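You operate a simulated robot arm through the tools that you are given. There is no shell and no other tool. Be economical: measure what you need, move in short steps, check, and stop when the job is done.

Carry out the task below with a simulated robot arm. There is one attempt and no reset: what you move stays moved.

Task
Take the purple connector and put it on top of the grey hardness gauge.
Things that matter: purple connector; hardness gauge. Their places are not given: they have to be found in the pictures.

Only the result counts: the job must be done as asked and must still hold three seconds after the hand-in. Knocking over, shifting, dropping, spilling or breaking anything else fails it.

Robot
A 7-joint arm with a two-finger parallel gripper, fixed in place. Base frame: the origin is at the foot of the arm, x ahead of it, y to its left, z up; the work surface is at about z = 0. Readings come in cm, degrees, newtons and seconds.
With the tool pointing down near the work surface it reaches from about 22 to 58 cm from the base axis. Its first joint turns from -66.0 to 66.0 degrees. Payload 2.5 kg.
The tool frame sits at the grasp point between the pads (the TCP): z along the fingers, y along the line on which they close. The tips reach 2.3 cm beyond it. Largest opening 9.4 cm; finger width 3.8, thickness 1; the body of the gripper, 5.4 by 9.6 cm, starts 3.9 cm behind the TCP.
Orientation is that of the tool frame in the base frame, as [roll, pitch, yaw] about the fixed x, y, z axes, in that order (R = Rz(yaw) Ry(pitch) Rx(roll)). With the fingers straight down and closing along the base's y, the tool's x points along the base's -x, its y along +y and its z along -z.

Tools
- The arm moves only by the tool jog_arm. Its argument "targets" is one flat list of numbers, 5 for each row, row after row: the gripper command, from -1 (shut) to 1 (fully open), values between in proportion, then the shift along the tool's x, y, z in units of 25 mm (1.0 is 25 mm), then the turn about the tool's z in units of 4 degrees (1.0 is 4 degrees). In form: [claw, dx, dy, dz, yaw, claw, dx, dy, dz, yaw, ...]. A call has 1 to 12 rows; each row shifts and turns the commanded pose from where the row before left it, along the tool's axes as they then stand. A call with a number of a shift or a turn outside -1 to 1 is refused whole. Each row takes 0.2 s and may step no farther than 5 cm and 8.6 degrees from the row before; otherwise, or with a gripper value out of range, the whole call is refused. Where a pose cannot be reached the arm comes as near as it can. A force on the tool above 40 N (or 10 N above the force at the start of the call, whichever is more), or a blocked arm, ends the call early, and 0.2 s more pass. The fingers move at their own pace (about 10.8 cm/s each) and stop on an object; they squeeze with about 29 N. The grip force told is the motor's: it shows also when the fingers shut on nothing. Time passes only in rows, and 0.2 s behind the last, so rows that do not move let the fingers close. It gives the time, the measured TCP pose, the force on the tool (base axes), the opening and the grip force at its end, in the units of the frame above (readings bear some noise), and new pictures: "views" is both (left out), scene, wrist or none.
- Cameras (640 x 400 px; columns grow to the right, rows downward): "scene" is fixed at [8.54, -38.97, 56.01]; the picture's right is [0.98, -0.17, 0.00], its down [-0.07, -0.42, -0.90] and it looks along [0.16, 0.89, -0.43] (base axes); focal length 371 px, centre (320, 200). "wrist" rides on the gripper at [8.6, 1.6, -7.5] in the tool frame; the picture's right is [-0.18, 0.98, 0.00], its down [-0.58, -0.11, -0.81] and it looks along [-0.79, -0.15, 0.59] (tool axes); focal length 243 px, centre (320, 200).
- locate(camera, pixels): for up to 12 pixels [column, row] of the newest picture of that camera ("zoom" is the newest enlarged one), the place [x, y, z] in the base frame of the surface seen there, good to about 0.2 cm. It takes no simulated time.
- inspect(camera, box): a new picture of the part [left, top, right, bottom] of that camera's present view, enlarged. It takes no simulated time.
- job_done(): hands the job in; it is judged then, once.

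Keep the steps short. Do not move on a guess: measure, check each grasp and each placing, and mend mistakes. In all there are 60 turns and 170 pictures (those below and enlarged ones count). Leave the gripper open and the arm clear of the work at the hand-in unless told otherwise, and finish with a single line.

The tools are called after "Request:" by a JSON object that holds its "name" and its "arguments". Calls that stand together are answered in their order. jog_arm: Moves the arm, as the interface text tells. Its arguments: {"type":"object","properties":{"targets":{"type":"array","items":{"type":"number"}},"views":{"type":"string","enum":["both","scene","wrist","none"]}},"required":["targets"]} The other tools are called the same way: locate (camera, pixels) gives the place of the surface under pixels of a picture; inspect (camera, box) takes an enlarged picture of a part of a camera's view; job_done () hands the job in.

At the start:

```text
clock: 0.0
tcp_pos: [21.32, 26.78, 33.31]
tool_rot: [179.9, 0.1, 179.9]
ft_force: [-0.1, 1.0, 0.7]
opening: 9.36
grasp_force: 0.0
```

scene: 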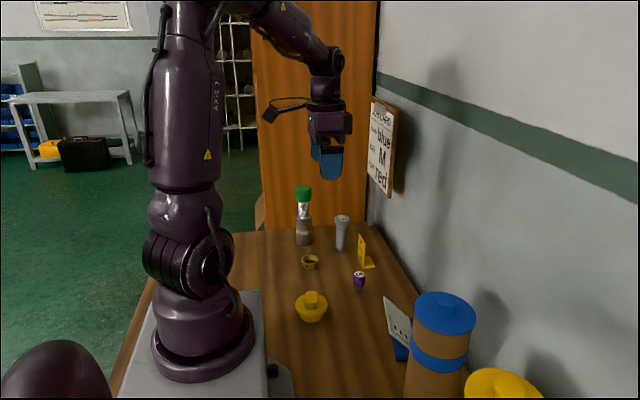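
wrist: 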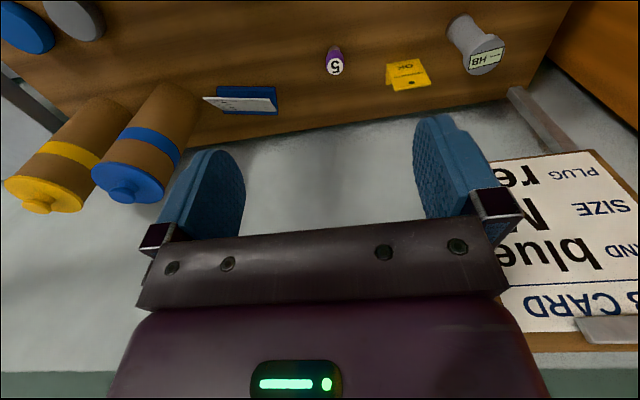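

I see a small purple object at scene (359,280) and a grey post labelled "HB" at scene (342,230). I'll enlarge both and measure them.

Request:
{"name": "inspect", "arguments": {"camera": "scene", "box": [280, 170, 400, 320]}}

Request:
{"name": "inspect", "arguments": {"camera": "wrist", "box": [300, 0, 540, 120]}}

Request:
{"name": "locate", "arguments": {"camera": "scene", "pixels": [[359, 273], [359, 281], [358, 289], [342, 217], [342, 225], [340, 240], [340, 249], [362, 240], [368, 266], [310, 262], [304, 240], [311, 300]]}}

Request:
{"name": "locate", "arguments": {"camera": "wrist", "pixels": [[335, 68], [333, 52], [484, 58], [465, 25], [408, 72], [480, 40], [470, 55], [500, 45]]}}

```text
2.67 times, centred on (340, 245) of scene
```

zoom: 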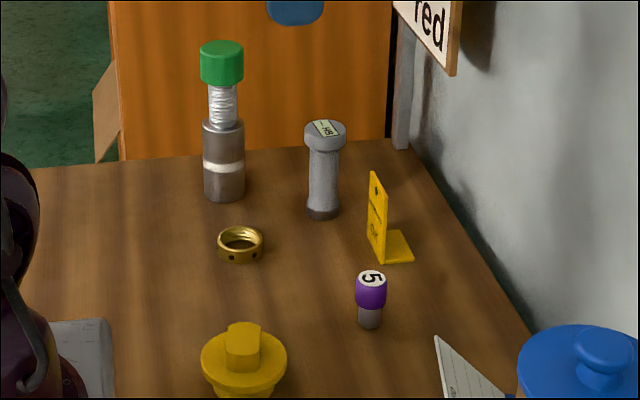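

```text
2.67 times, centred on (420, 60) of wrist
```

zoom: 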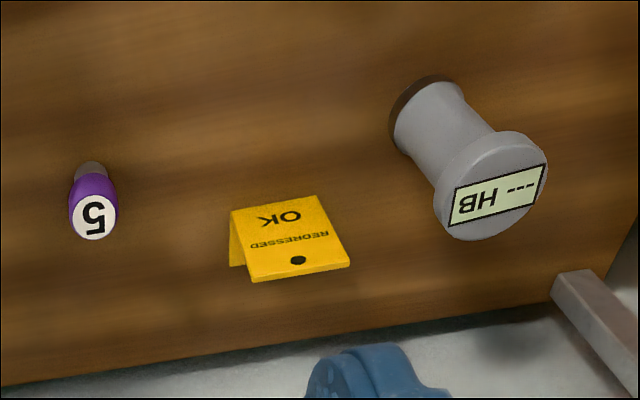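

```text
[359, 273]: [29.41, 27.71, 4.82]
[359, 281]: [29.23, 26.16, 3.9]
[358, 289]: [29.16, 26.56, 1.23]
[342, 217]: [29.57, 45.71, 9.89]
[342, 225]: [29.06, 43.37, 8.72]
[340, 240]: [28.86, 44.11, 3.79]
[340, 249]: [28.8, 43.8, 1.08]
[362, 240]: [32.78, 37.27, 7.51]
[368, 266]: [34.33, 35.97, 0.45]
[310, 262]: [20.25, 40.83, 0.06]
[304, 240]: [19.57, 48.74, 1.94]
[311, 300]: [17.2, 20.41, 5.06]
```

```text
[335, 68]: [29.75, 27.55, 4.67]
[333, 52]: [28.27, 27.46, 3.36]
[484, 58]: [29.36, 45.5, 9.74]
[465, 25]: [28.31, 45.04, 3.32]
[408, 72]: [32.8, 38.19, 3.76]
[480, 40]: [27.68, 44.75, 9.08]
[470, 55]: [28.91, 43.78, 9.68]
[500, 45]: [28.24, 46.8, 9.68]
```

The connector stands at about (29.5, 27.3), with its top at z 4.8. The gauge top is near (29, 45.2) at z 9.75. Before planning the path I'll measure their edges and the bottle's height, because the wrist camera could pass near the bottle.

Request:
{"name": "inspect", "arguments": {"camera": "scene", "box": [290, 180, 386, 240]}}

Request:
{"name": "locate", "arguments": {"camera": "scene", "pixels": [[303, 188], [303, 195], [353, 273], [364, 273], [353, 280], [365, 280], [335, 218], [349, 218], [342, 215], [390, 160], [380, 180]]}}

Request:
{"name": "locate", "arguments": {"camera": "wrist", "pixels": [[329, 66], [342, 66], [335, 74], [335, 62], [465, 66], [503, 60], [480, 74], [490, 51], [530, 110]]}}

```text
6.67 times, centred on (338, 210) of scene
```

zoom: 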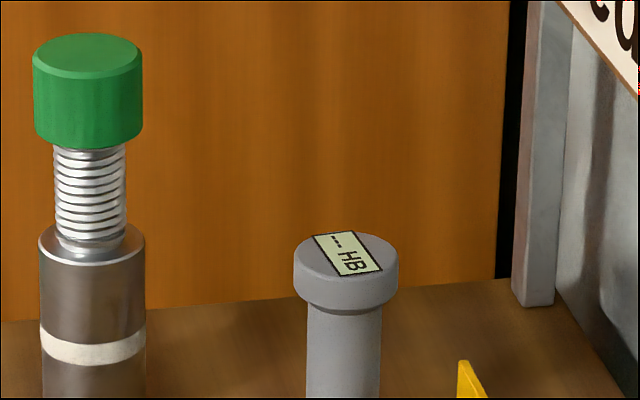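

```text
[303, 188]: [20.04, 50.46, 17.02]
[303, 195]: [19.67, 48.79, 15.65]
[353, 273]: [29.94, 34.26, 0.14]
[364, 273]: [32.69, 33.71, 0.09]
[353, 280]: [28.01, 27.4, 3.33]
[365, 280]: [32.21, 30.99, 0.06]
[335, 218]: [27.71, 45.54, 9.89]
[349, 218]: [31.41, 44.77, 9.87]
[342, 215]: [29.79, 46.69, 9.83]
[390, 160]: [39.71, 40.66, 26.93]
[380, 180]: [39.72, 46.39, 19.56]
```

```text
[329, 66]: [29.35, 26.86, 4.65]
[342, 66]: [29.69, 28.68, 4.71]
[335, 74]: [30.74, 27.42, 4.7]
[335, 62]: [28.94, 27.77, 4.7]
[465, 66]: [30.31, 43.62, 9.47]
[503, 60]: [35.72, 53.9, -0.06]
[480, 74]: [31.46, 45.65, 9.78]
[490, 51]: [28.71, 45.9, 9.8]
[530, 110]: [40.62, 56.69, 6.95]
```

The gauge top is about 3.9 cm across. The bottle reaches z 17, close to where the wrist camera would hang. I'll turn the tool by -56° so the camera faces back toward the base, starting with 12 rows at this safe height, and refine both centres from zoom pixels.

Request:
{"name": "locate", "arguments": {"camera": "zoom", "pixels": [[347, 262], [298, 262], [394, 262], [347, 238], [347, 284], [325, 255]]}}

Request:
{"name": "jog_arm", "arguments": {"targets": [1, 0, 0, 0, -1, 1, 0, 0, 0, -1, 1, 0, 0, 0, -1, 1, 0, 0, 0, -1, 1, 0, 0, 0, -1, 1, 0, 0, 0, -1, 1, 0, 0, 0, -1, 1, 0, 0, 0, -1, 1, 0, 0, 0, -1, 1, 0, 0, 0, -1, 1, 0, 0, 0, -1, 1, 0, 0, 0, -1], "views": "none"}}

```text
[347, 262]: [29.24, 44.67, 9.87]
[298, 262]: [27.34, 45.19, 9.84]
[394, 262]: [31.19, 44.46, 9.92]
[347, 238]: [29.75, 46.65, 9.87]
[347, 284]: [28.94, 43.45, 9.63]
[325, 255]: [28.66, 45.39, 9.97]
```

```text
clock: 2.6
tcp_pos: [21.45, 26.89, 33.36]
tool_rot: [180.0, 0.0, -131.8]
ft_force: [-0.3, 0.7, -0.5]
opening: 9.4
grasp_force: 0.1
```

The turn is done: yaw is -132°, so the camera faces the base. Next I'll move above the connector at about (29.35, 27.45) and z 15, then look.

Request:
{"name": "jog_arm", "arguments": {"targets": [1, -0.57, -0.55, 0, 0, 1, -0.57, -0.55, 0, 0, 1, -0.57, -0.55, 0, 0, 1, -0.57, -0.55, 0, 0, 1, 0, 0, 0.92, 0, 1, 0, 0, 0.92, 0, 1, 0, 0, 0.92, 0, 1, 0, 0, 0.92, 0, 1, 0, 0, 0.92, 0, 1, 0, 0, 0.92, 0, 1, 0, 0, 0.92, 0, 1, 0, 0, 0.92, 0]}}

```text
clock: 5.2
tcp_pos: [29.06, 27.49, 14.85]
tool_rot: [179.9, 0.0, -131.9]
ft_force: [0.4, -0.6, -0.4]
opening: 9.4
grasp_force: 0.1
```

scene: 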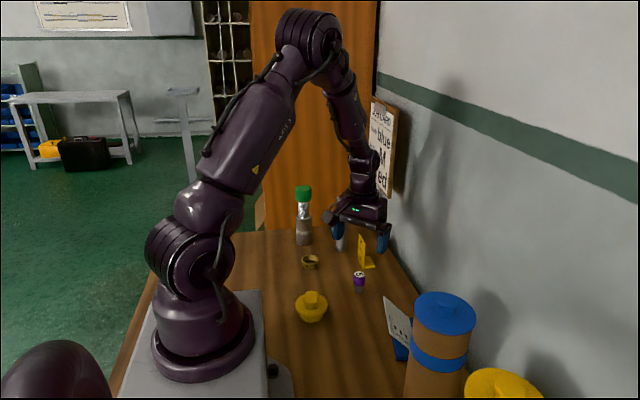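
wrist: 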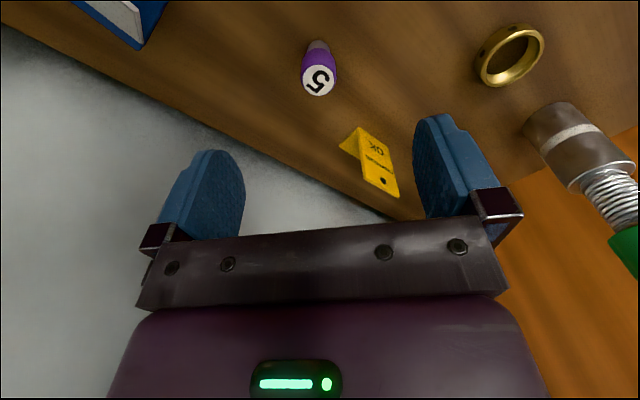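

The connector top is at wrist (318,80). I'll measure its edges from here.

Request:
{"name": "inspect", "arguments": {"camera": "wrist", "box": [278, 30, 358, 110]}}

Request:
{"name": "locate", "arguments": {"camera": "wrist", "pixels": [[318, 80], [303, 80], [334, 80], [318, 68], [318, 94], [304, 60], [335, 60], [318, 44], [318, 60]]}}

```text
5.00 times, centred on (318, 70) of wrist
```

zoom: 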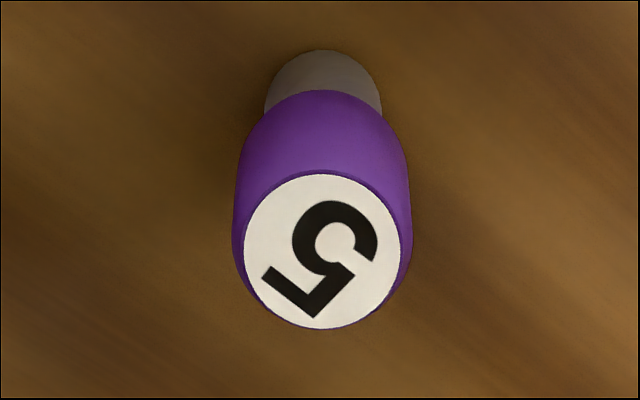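

```text
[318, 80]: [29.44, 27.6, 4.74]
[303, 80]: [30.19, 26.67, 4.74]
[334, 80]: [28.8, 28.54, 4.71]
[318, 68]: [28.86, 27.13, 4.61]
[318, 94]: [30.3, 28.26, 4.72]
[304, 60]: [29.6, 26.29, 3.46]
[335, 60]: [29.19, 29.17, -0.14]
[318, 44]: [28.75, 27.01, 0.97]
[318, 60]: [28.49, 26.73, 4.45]
```

The connector axis is at about (29.45, 27.6). I'll correct by (+0.4, +0.1) cm and descend to TCP z 3.4, which puts the fingertips at about z 1.1.

Request:
{"name": "jog_arm", "arguments": {"targets": [1, -0.137, -0.092, 0, 0, 1, 0, 0, 0.9, 0, 1, 0, 0, 0.9, 0, 1, 0, 0, 0.9, 0, 1, 0, 0, 0.9, 0, 1, 0, 0, 0.5, 0, 1, 0, 0, 0.46, 0, 1, 0, 0, 0, 0]}}

```text
clock: 7.0
tcp_pos: [29.83, 27.54, 3.39]
tool_rot: [180.0, 0.0, -131.9]
ft_force: [-0.4, -0.5, -0.3]
opening: 9.41
grasp_force: 0.0
```

scene: 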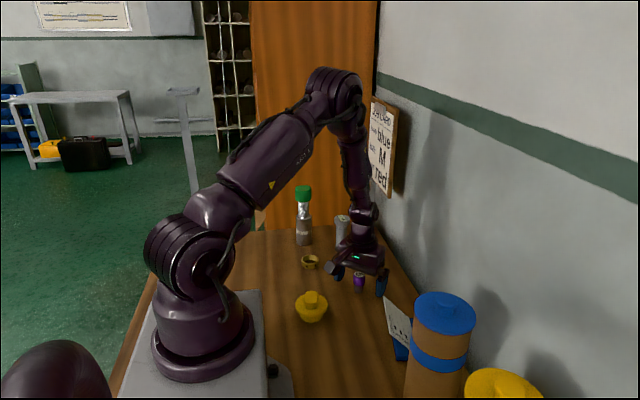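
wrist: 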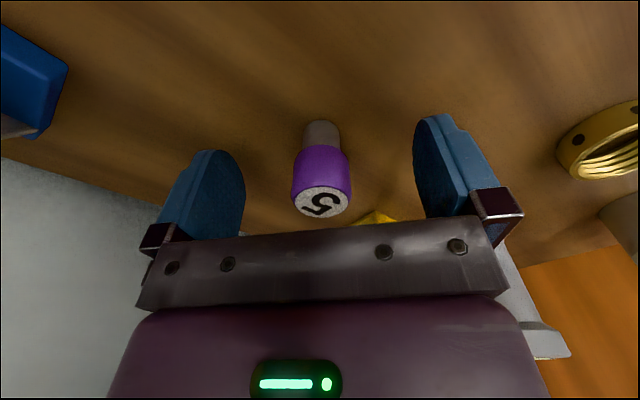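

The connector sits between the pads. Its top centre is at wrist (321,202), against about (320,206) expected for a centred grasp, so it's within roughly 2 mm. I'll close the fingers.

Request:
{"name": "jog_arm", "arguments": {"targets": [-1, 0, 0, 0, 0, -1, 0, 0, 0, 0, -1, 0, 0, 0, 0, -1, 0, 0, 0, 0], "views": "wrist"}}

```text
clock: 8.0
tcp_pos: [29.68, 27.48, 3.52]
tool_rot: [-180.0, 0.0, -131.9]
ft_force: [-0.4, 0.9, 0.6]
opening: 2.59
grasp_force: 29.2
```

wrist: 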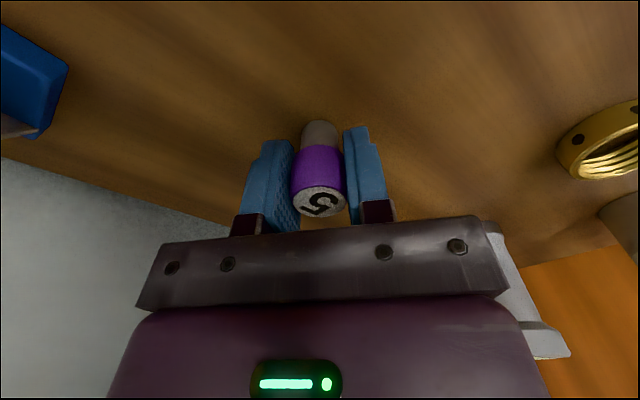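

The fingers stopped at 2.59 cm with 29 N, so the connector is held. Next I'll lift by 15 cm.

Request:
{"name": "jog_arm", "arguments": {"targets": [-1, 0, 0, -0.3, 0, -1, 0, 0, -0.7, 0, -1, 0, 0, -1, 0, -1, 0, 0, -1, 0, -1, 0, 0, -1, 0, -1, 0, 0, -1, 0, -1, 0, 0, -1, 0, -1, 0, 0, 0, 0, -1, 0, 0, 0, 0]}}

```text
clock: 10.0
tcp_pos: [29.52, 27.62, 18.52]
tool_rot: [-180.0, 0.0, -131.9]
ft_force: [-0.2, 0.2, -0.2]
opening: 2.57
grasp_force: 29.3
```

scene: 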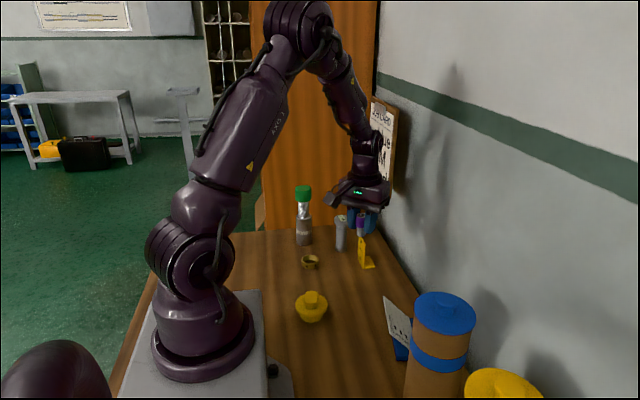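
wrist: 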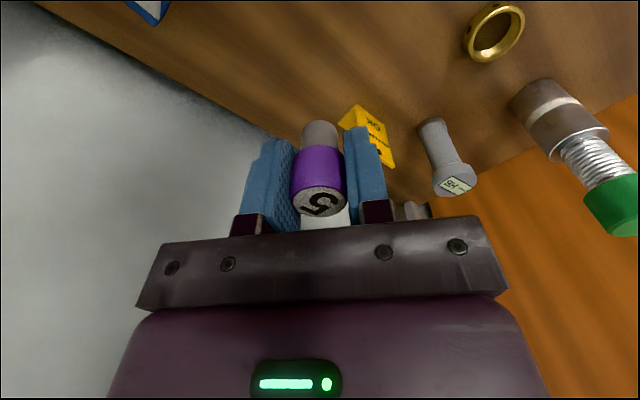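

The lift is clean. The gauge centre lies about (-0.17, +17.4) cm away, and the connector bottom is now at about z 15, above everything on the path. I'll cross to above the gauge.

Request:
{"name": "jog_arm", "arguments": {"targets": [-1, -0.4, 0.37, 0, 0, -1, -0.8, 0.735, 0, 0, -1, -0.8, 0.735, 0, 0, -1, -0.8, 0.735, 0, 0, -1, -0.8, 0.735, 0, 0, -1, -0.8, 0.735, 0, 0, -1, -0.726, 0.662, 0, 0, -1, 0, 0, 0, 0, -1, 0, 0, 0, 0]}}

```text
clock: 12.0
tcp_pos: [29.26, 44.88, 18.48]
tool_rot: [-180.0, 0.0, -132.0]
ft_force: [-0.5, 0.8, -0.1]
opening: 2.59
grasp_force: 28.6
```

scene: 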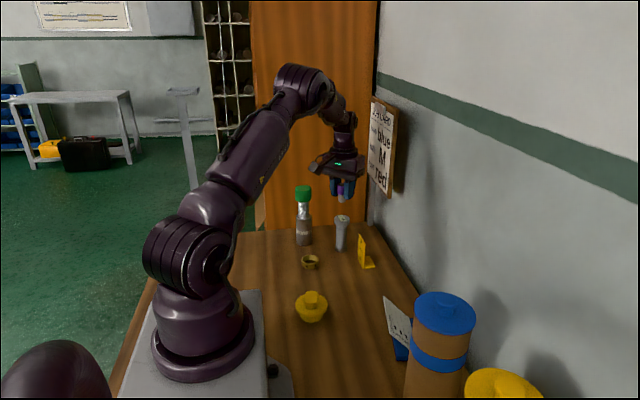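
wrist: 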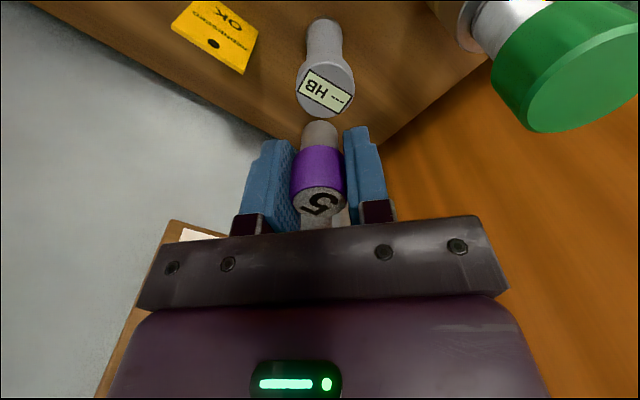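

The gauge top is now clearly visible at wrist (325,90). I'll measure its rim and the connector itself for a fine alignment.

Request:
{"name": "inspect", "arguments": {"camera": "wrist", "box": [245, 40, 405, 140]}}

Request:
{"name": "locate", "arguments": {"camera": "zoom", "pixels": [[320, 205], [225, 205], [420, 205], [320, 110], [325, 300], [300, 335], [300, 370]]}}

Request:
{"name": "locate", "arguments": {"camera": "wrist", "pixels": [[319, 201], [319, 126], [319, 135], [319, 165]]}}

Request:
{"name": "inspect", "arguments": {"camera": "scene", "box": [302, 170, 382, 220]}}

```text
4.00 times, centred on (325, 90) of wrist
```

zoom: 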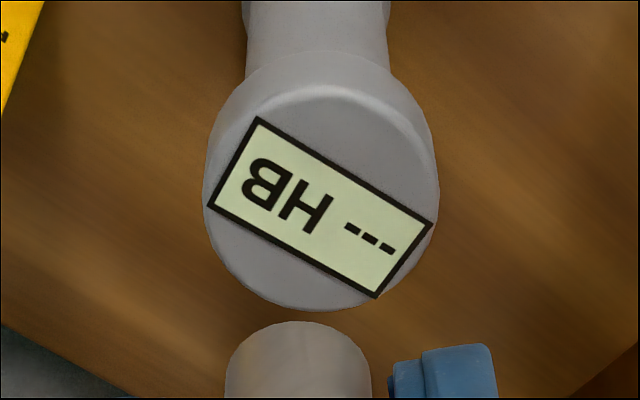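

```text
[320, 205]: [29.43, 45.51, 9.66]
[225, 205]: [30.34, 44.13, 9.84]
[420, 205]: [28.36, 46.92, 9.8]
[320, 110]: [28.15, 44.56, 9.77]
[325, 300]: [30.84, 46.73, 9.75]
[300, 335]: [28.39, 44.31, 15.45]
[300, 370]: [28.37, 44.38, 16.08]
```

```text
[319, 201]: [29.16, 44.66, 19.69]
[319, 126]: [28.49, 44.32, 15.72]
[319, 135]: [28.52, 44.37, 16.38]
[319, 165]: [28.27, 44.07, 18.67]
```

```text
8.00 times, centred on (342, 195) of scene
```

zoom: 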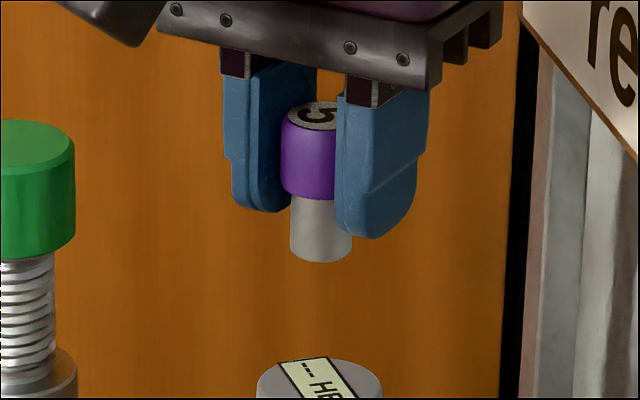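

Within the wrist view, the connector axis is at about (29.15, 44.67) and the gauge centre at about (29.4, 45.5). I'll cross-check both with the scene zoom.

Request:
{"name": "locate", "arguments": {"camera": "zoom", "pixels": [[315, 116], [310, 160], [320, 230], [320, 255], [293, 230], [349, 245], [320, 380]]}}

```text
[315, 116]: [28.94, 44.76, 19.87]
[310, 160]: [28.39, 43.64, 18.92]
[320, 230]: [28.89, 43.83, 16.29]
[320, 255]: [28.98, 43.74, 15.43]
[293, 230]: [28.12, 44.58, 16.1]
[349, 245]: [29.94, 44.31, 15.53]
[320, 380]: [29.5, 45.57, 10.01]
```

Both views agree that the connector axis is at about (29.08, 44.7) and the gauge centre at about (29.35, 45.3). The bottom is at about z 15.1 and the gauge top at about 9.8. I'll shift by (+0.27, +0.62) and descend 4.2 cm, which leaves about 1 cm to check.

Request:
{"name": "jog_arm", "arguments": {"targets": [-1, -0.256, 0.086, 0, 0, -1, 0, 0, 0.5, 0, -1, 0, 0, 0.5, 0, -1, 0, 0, 0.4, 0, -1, 0, 0, 0.28, 0, -1, 0, 0, 0, 0, -1, 0, 0, 0, 0]}}

Request:
{"name": "inspect", "arguments": {"camera": "scene", "box": [302, 180, 382, 230]}}

Request:
{"name": "inspect", "arguments": {"camera": "wrist", "box": [240, 80, 400, 180]}}

```text
clock: 13.6
tcp_pos: [29.62, 45.41, 14.2]
tool_rot: [-180.0, 0.0, -132.0]
ft_force: [0.6, 0.4, -0.7]
opening: 2.57
grasp_force: 28.6
```

scene: 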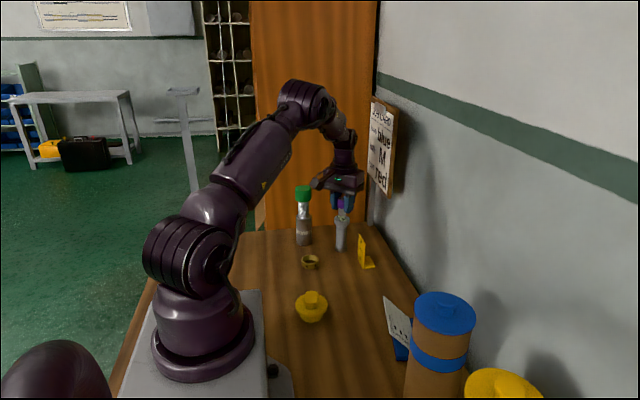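
wrist: 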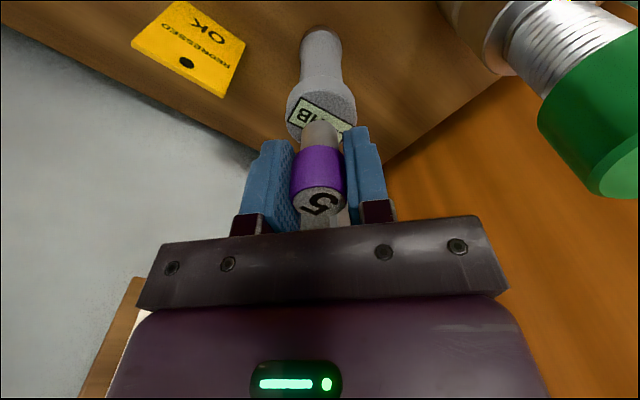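

```text
8.00 times, centred on (342, 205) of scene
```

zoom: 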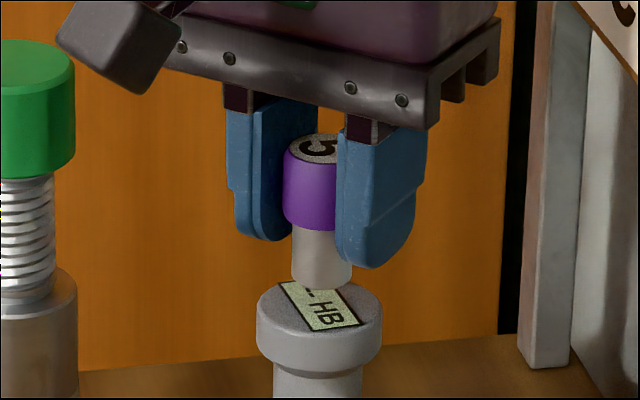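

```text
4.00 times, centred on (320, 130) of wrist
```

zoom: 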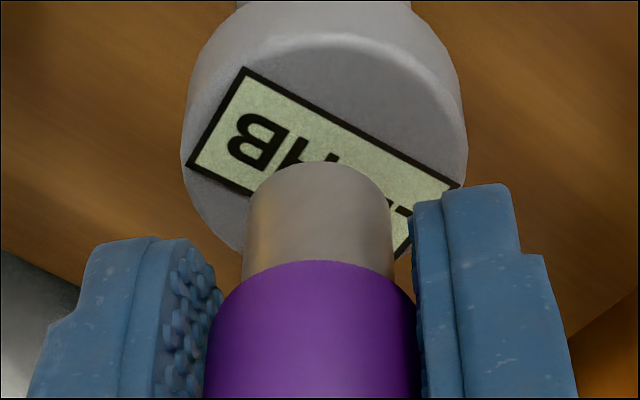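

The connector hangs over the middle of the gauge in both views, with about 0.95 cm still to go. I'll lower slowly and watch the force.

Request:
{"name": "jog_arm", "arguments": {"targets": [-1, 0, 0, 0.12, 0, -1, 0, 0, 0.12, 0, -1, 0, 0, 0.06, 0, -1, 0, 0, 0.04, 0, -1, 0, 0, 0, 0, -1, 0, 0, 0, 0], "views": "none"}}

Request:
{"name": "inspect", "arguments": {"camera": "scene", "box": [318, 195, 366, 225]}}

```text
clock: 15.0
tcp_pos: [29.68, 45.44, 13.39]
tool_rot: [180.0, 0.0, -132.0]
ft_force: [-0.7, -0.3, -0.8]
opening: 2.59
grasp_force: 29.2
```

```text
13.33 times, centred on (342, 210) of scene
```

zoom: 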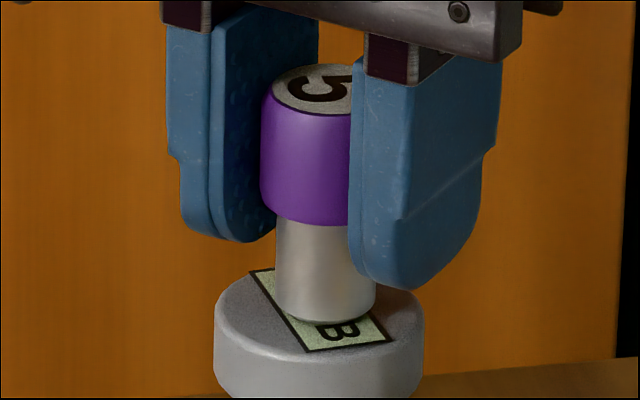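

It's nearly touching and well centred. I'll lower in 0.5 mm steps until the force rises.

Request:
{"name": "jog_arm", "arguments": {"targets": [-1, 0, 0, 0.02, 0, -1, 0, 0, 0.02, 0, -1, 0, 0, 0, 0], "views": "none"}}

```text
clock: 15.8
tcp_pos: [29.69, 45.45, 13.38]
tool_rot: [180.0, -0.1, -132.0]
ft_force: [0.3, 0.8, -0.4]
opening: 2.59
grasp_force: 28.6
```

No contact force yet, so I'll go down a little more.

Request:
{"name": "jog_arm", "arguments": {"targets": [-1, 0, 0, 0.02, 0, -1, 0, 0, 0, 0, -1, 0, 0, 0, 0], "views": "none"}}

Request:
{"name": "inspect", "arguments": {"camera": "scene", "box": [318, 195, 366, 225]}}

```text
clock: 16.6
tcp_pos: [29.56, 45.49, 13.27]
tool_rot: [179.9, 0.0, -132.1]
ft_force: [0.2, -0.2, -0.3]
opening: 2.57
grasp_force: 29.0
```

```text
13.33 times, centred on (342, 210) of scene
```

zoom: 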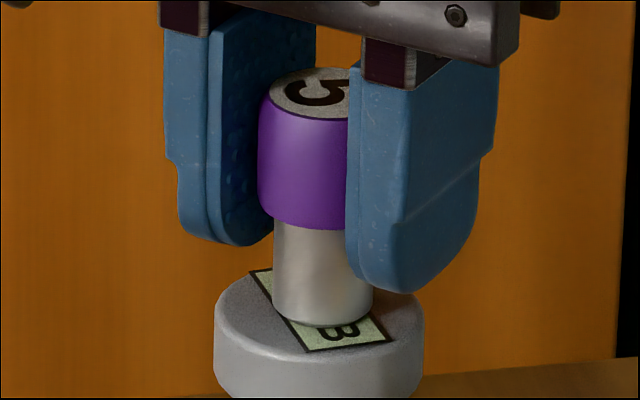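

Still no clear contact. I'll take another half-millimetre step.

Request:
{"name": "jog_arm", "arguments": {"targets": [-1, 0, 0, 0.02, 0, -1, 0, 0, 0, 0], "views": "none"}}

```text
clock: 17.2
tcp_pos: [29.62, 45.47, 13.25]
tool_rot: [179.9, 0.1, -132.0]
ft_force: [-0.2, 0.8, -1.6]
opening: 2.59
grasp_force: 29.3
```

Request:
{"name": "jog_arm", "arguments": {"targets": [-1, 0, 0, 0.02, 0, -1, 0, 0, 0, 0], "views": "none"}}

Request:
{"name": "inspect", "arguments": {"camera": "scene", "box": [330, 205, 354, 220]}}

```text
clock: 17.8
tcp_pos: [29.53, 45.56, 13.35]
tool_rot: [179.9, 0.0, -132.0]
ft_force: [-0.1, -1.3, 1.8]
opening: 2.59
grasp_force: 29.0
```

```text
16.00 times, centred on (342, 212) of scene
```

zoom: 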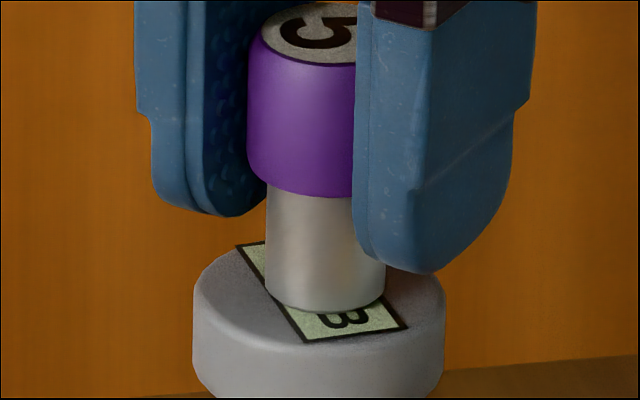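

The force is +1.8 N, which is about the noise level. I'll take one more small step and read again.

Request:
{"name": "jog_arm", "arguments": {"targets": [-1, 0, 0, 0.02, 0, -1, 0, 0, 0, 0], "views": "none"}}

Request:
{"name": "inspect", "arguments": {"camera": "scene", "box": [330, 205, 354, 220]}}

```text
clock: 18.4
tcp_pos: [29.61, 45.39, 13.2]
tool_rot: [-180.0, 0.0, -131.9]
ft_force: [-1.3, -1.1, 7.8]
opening: 2.59
grasp_force: 28.7
```

```text
16.00 times, centred on (342, 212) of scene
```

zoom: 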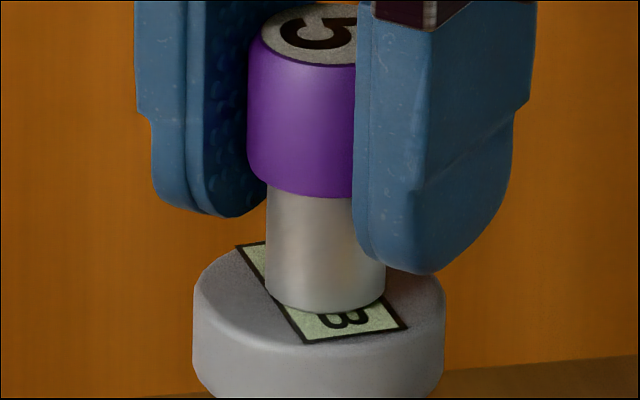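

Contact: 7.8 N upward, and the connector is seated flat on the gauge. I'll relieve the press slightly and open the fingers gradually.

Request:
{"name": "jog_arm", "arguments": {"targets": [-1, 0, 0, -0.01, 0, -0.4, 0, 0, 0, 0, -0.3, 0, 0, 0, 0, -0.15, 0, 0, 0, 0, 0, 0, 0, 0, 0, 0, 0, 0, 0, 0]}}

Request:
{"name": "inspect", "arguments": {"camera": "scene", "box": [318, 195, 366, 225]}}

```text
clock: 19.8
tcp_pos: [29.64, 45.47, 13.28]
tool_rot: [-180.0, -0.1, -132.1]
ft_force: [-0.2, 0.3, 0.0]
opening: 4.69
grasp_force: 0.1
```

scene: 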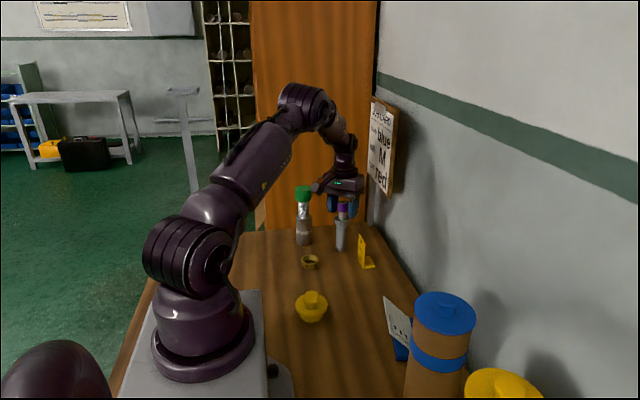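
wrist: 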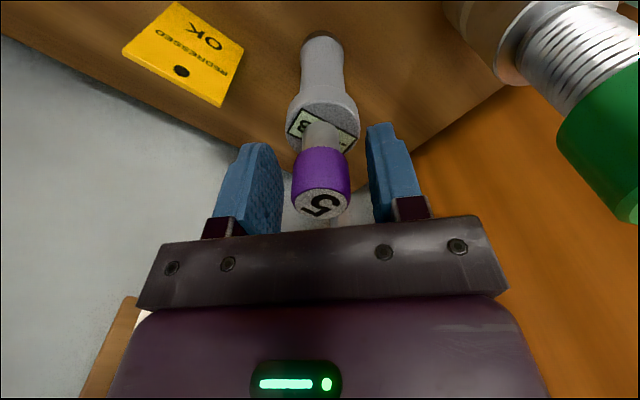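

```text
13.33 times, centred on (342, 210) of scene
```

zoom: 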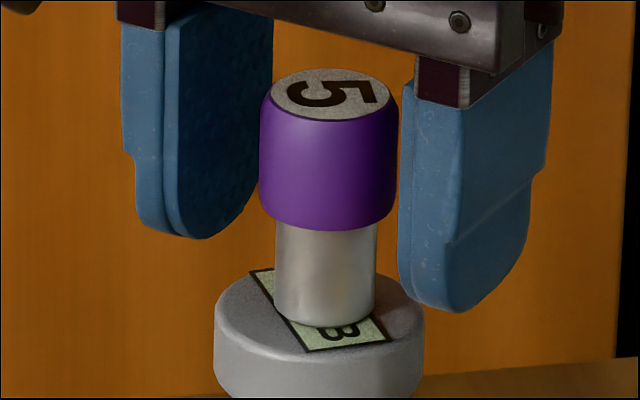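

The connector stands upright and free, with a gap on both sides. I'll raise the arm straight up by 12 cm, then open fully.

Request:
{"name": "jog_arm", "arguments": {"targets": [0, 0, 0, -0.3, 0, 0, 0, 0, -0.6, 0, 0, 0, 0, -0.9, 0, 0, 0, 0, -1, 0, 0, 0, 0, -1, 0, 0, 0, 0, -1, 0, 1, 0, 0, 0, 0, 1, 0, 0, 0, 0]}}

Request:
{"name": "inspect", "arguments": {"camera": "scene", "box": [290, 180, 386, 240]}}

```text
clock: 21.6
tcp_pos: [29.84, 45.33, 25.08]
tool_rot: [179.9, 0.0, -132.0]
ft_force: [-0.1, -0.6, -0.7]
opening: 9.39
grasp_force: 0.0
```

scene: 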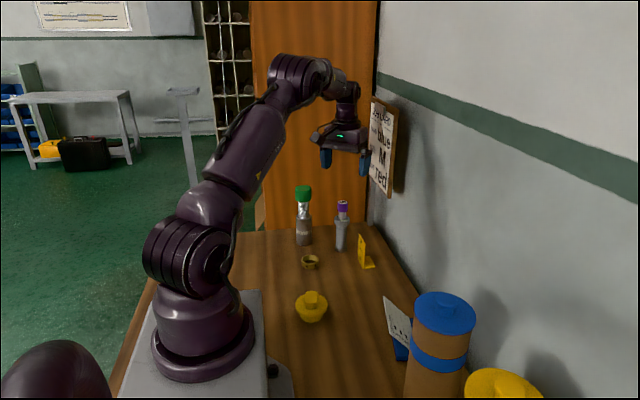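
wrist: 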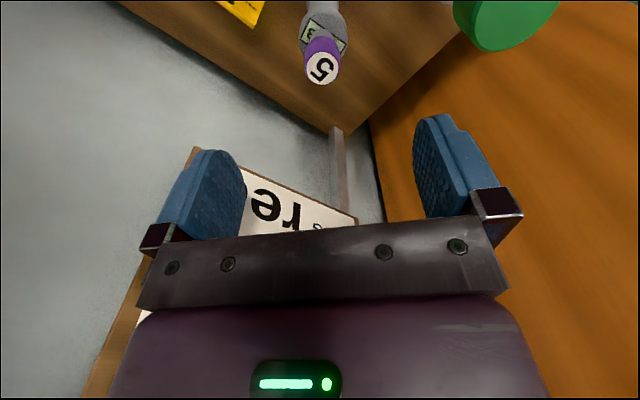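

```text
6.67 times, centred on (338, 210) of scene
```

zoom: 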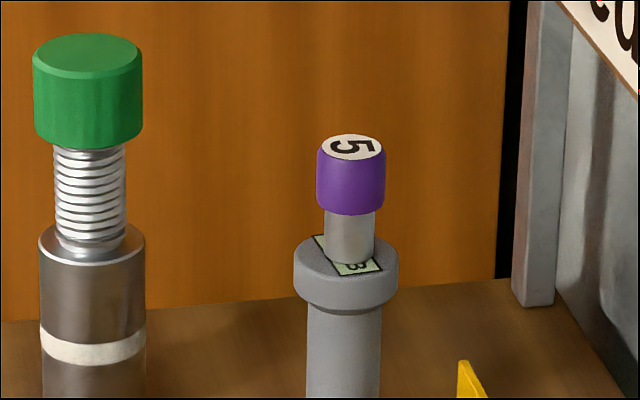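

The connector stands steady and centred on the gauge. Nothing else has shifted, the gripper is open and the arm is clear, so I'll hand in.

Request:
{"name": "job_done", "arguments": {}}

```text
The job is handed in.
```

The purple connector is standing upright on top of the grey hardness gauge, the gripper is open and the arm is clear; the job is handed in.
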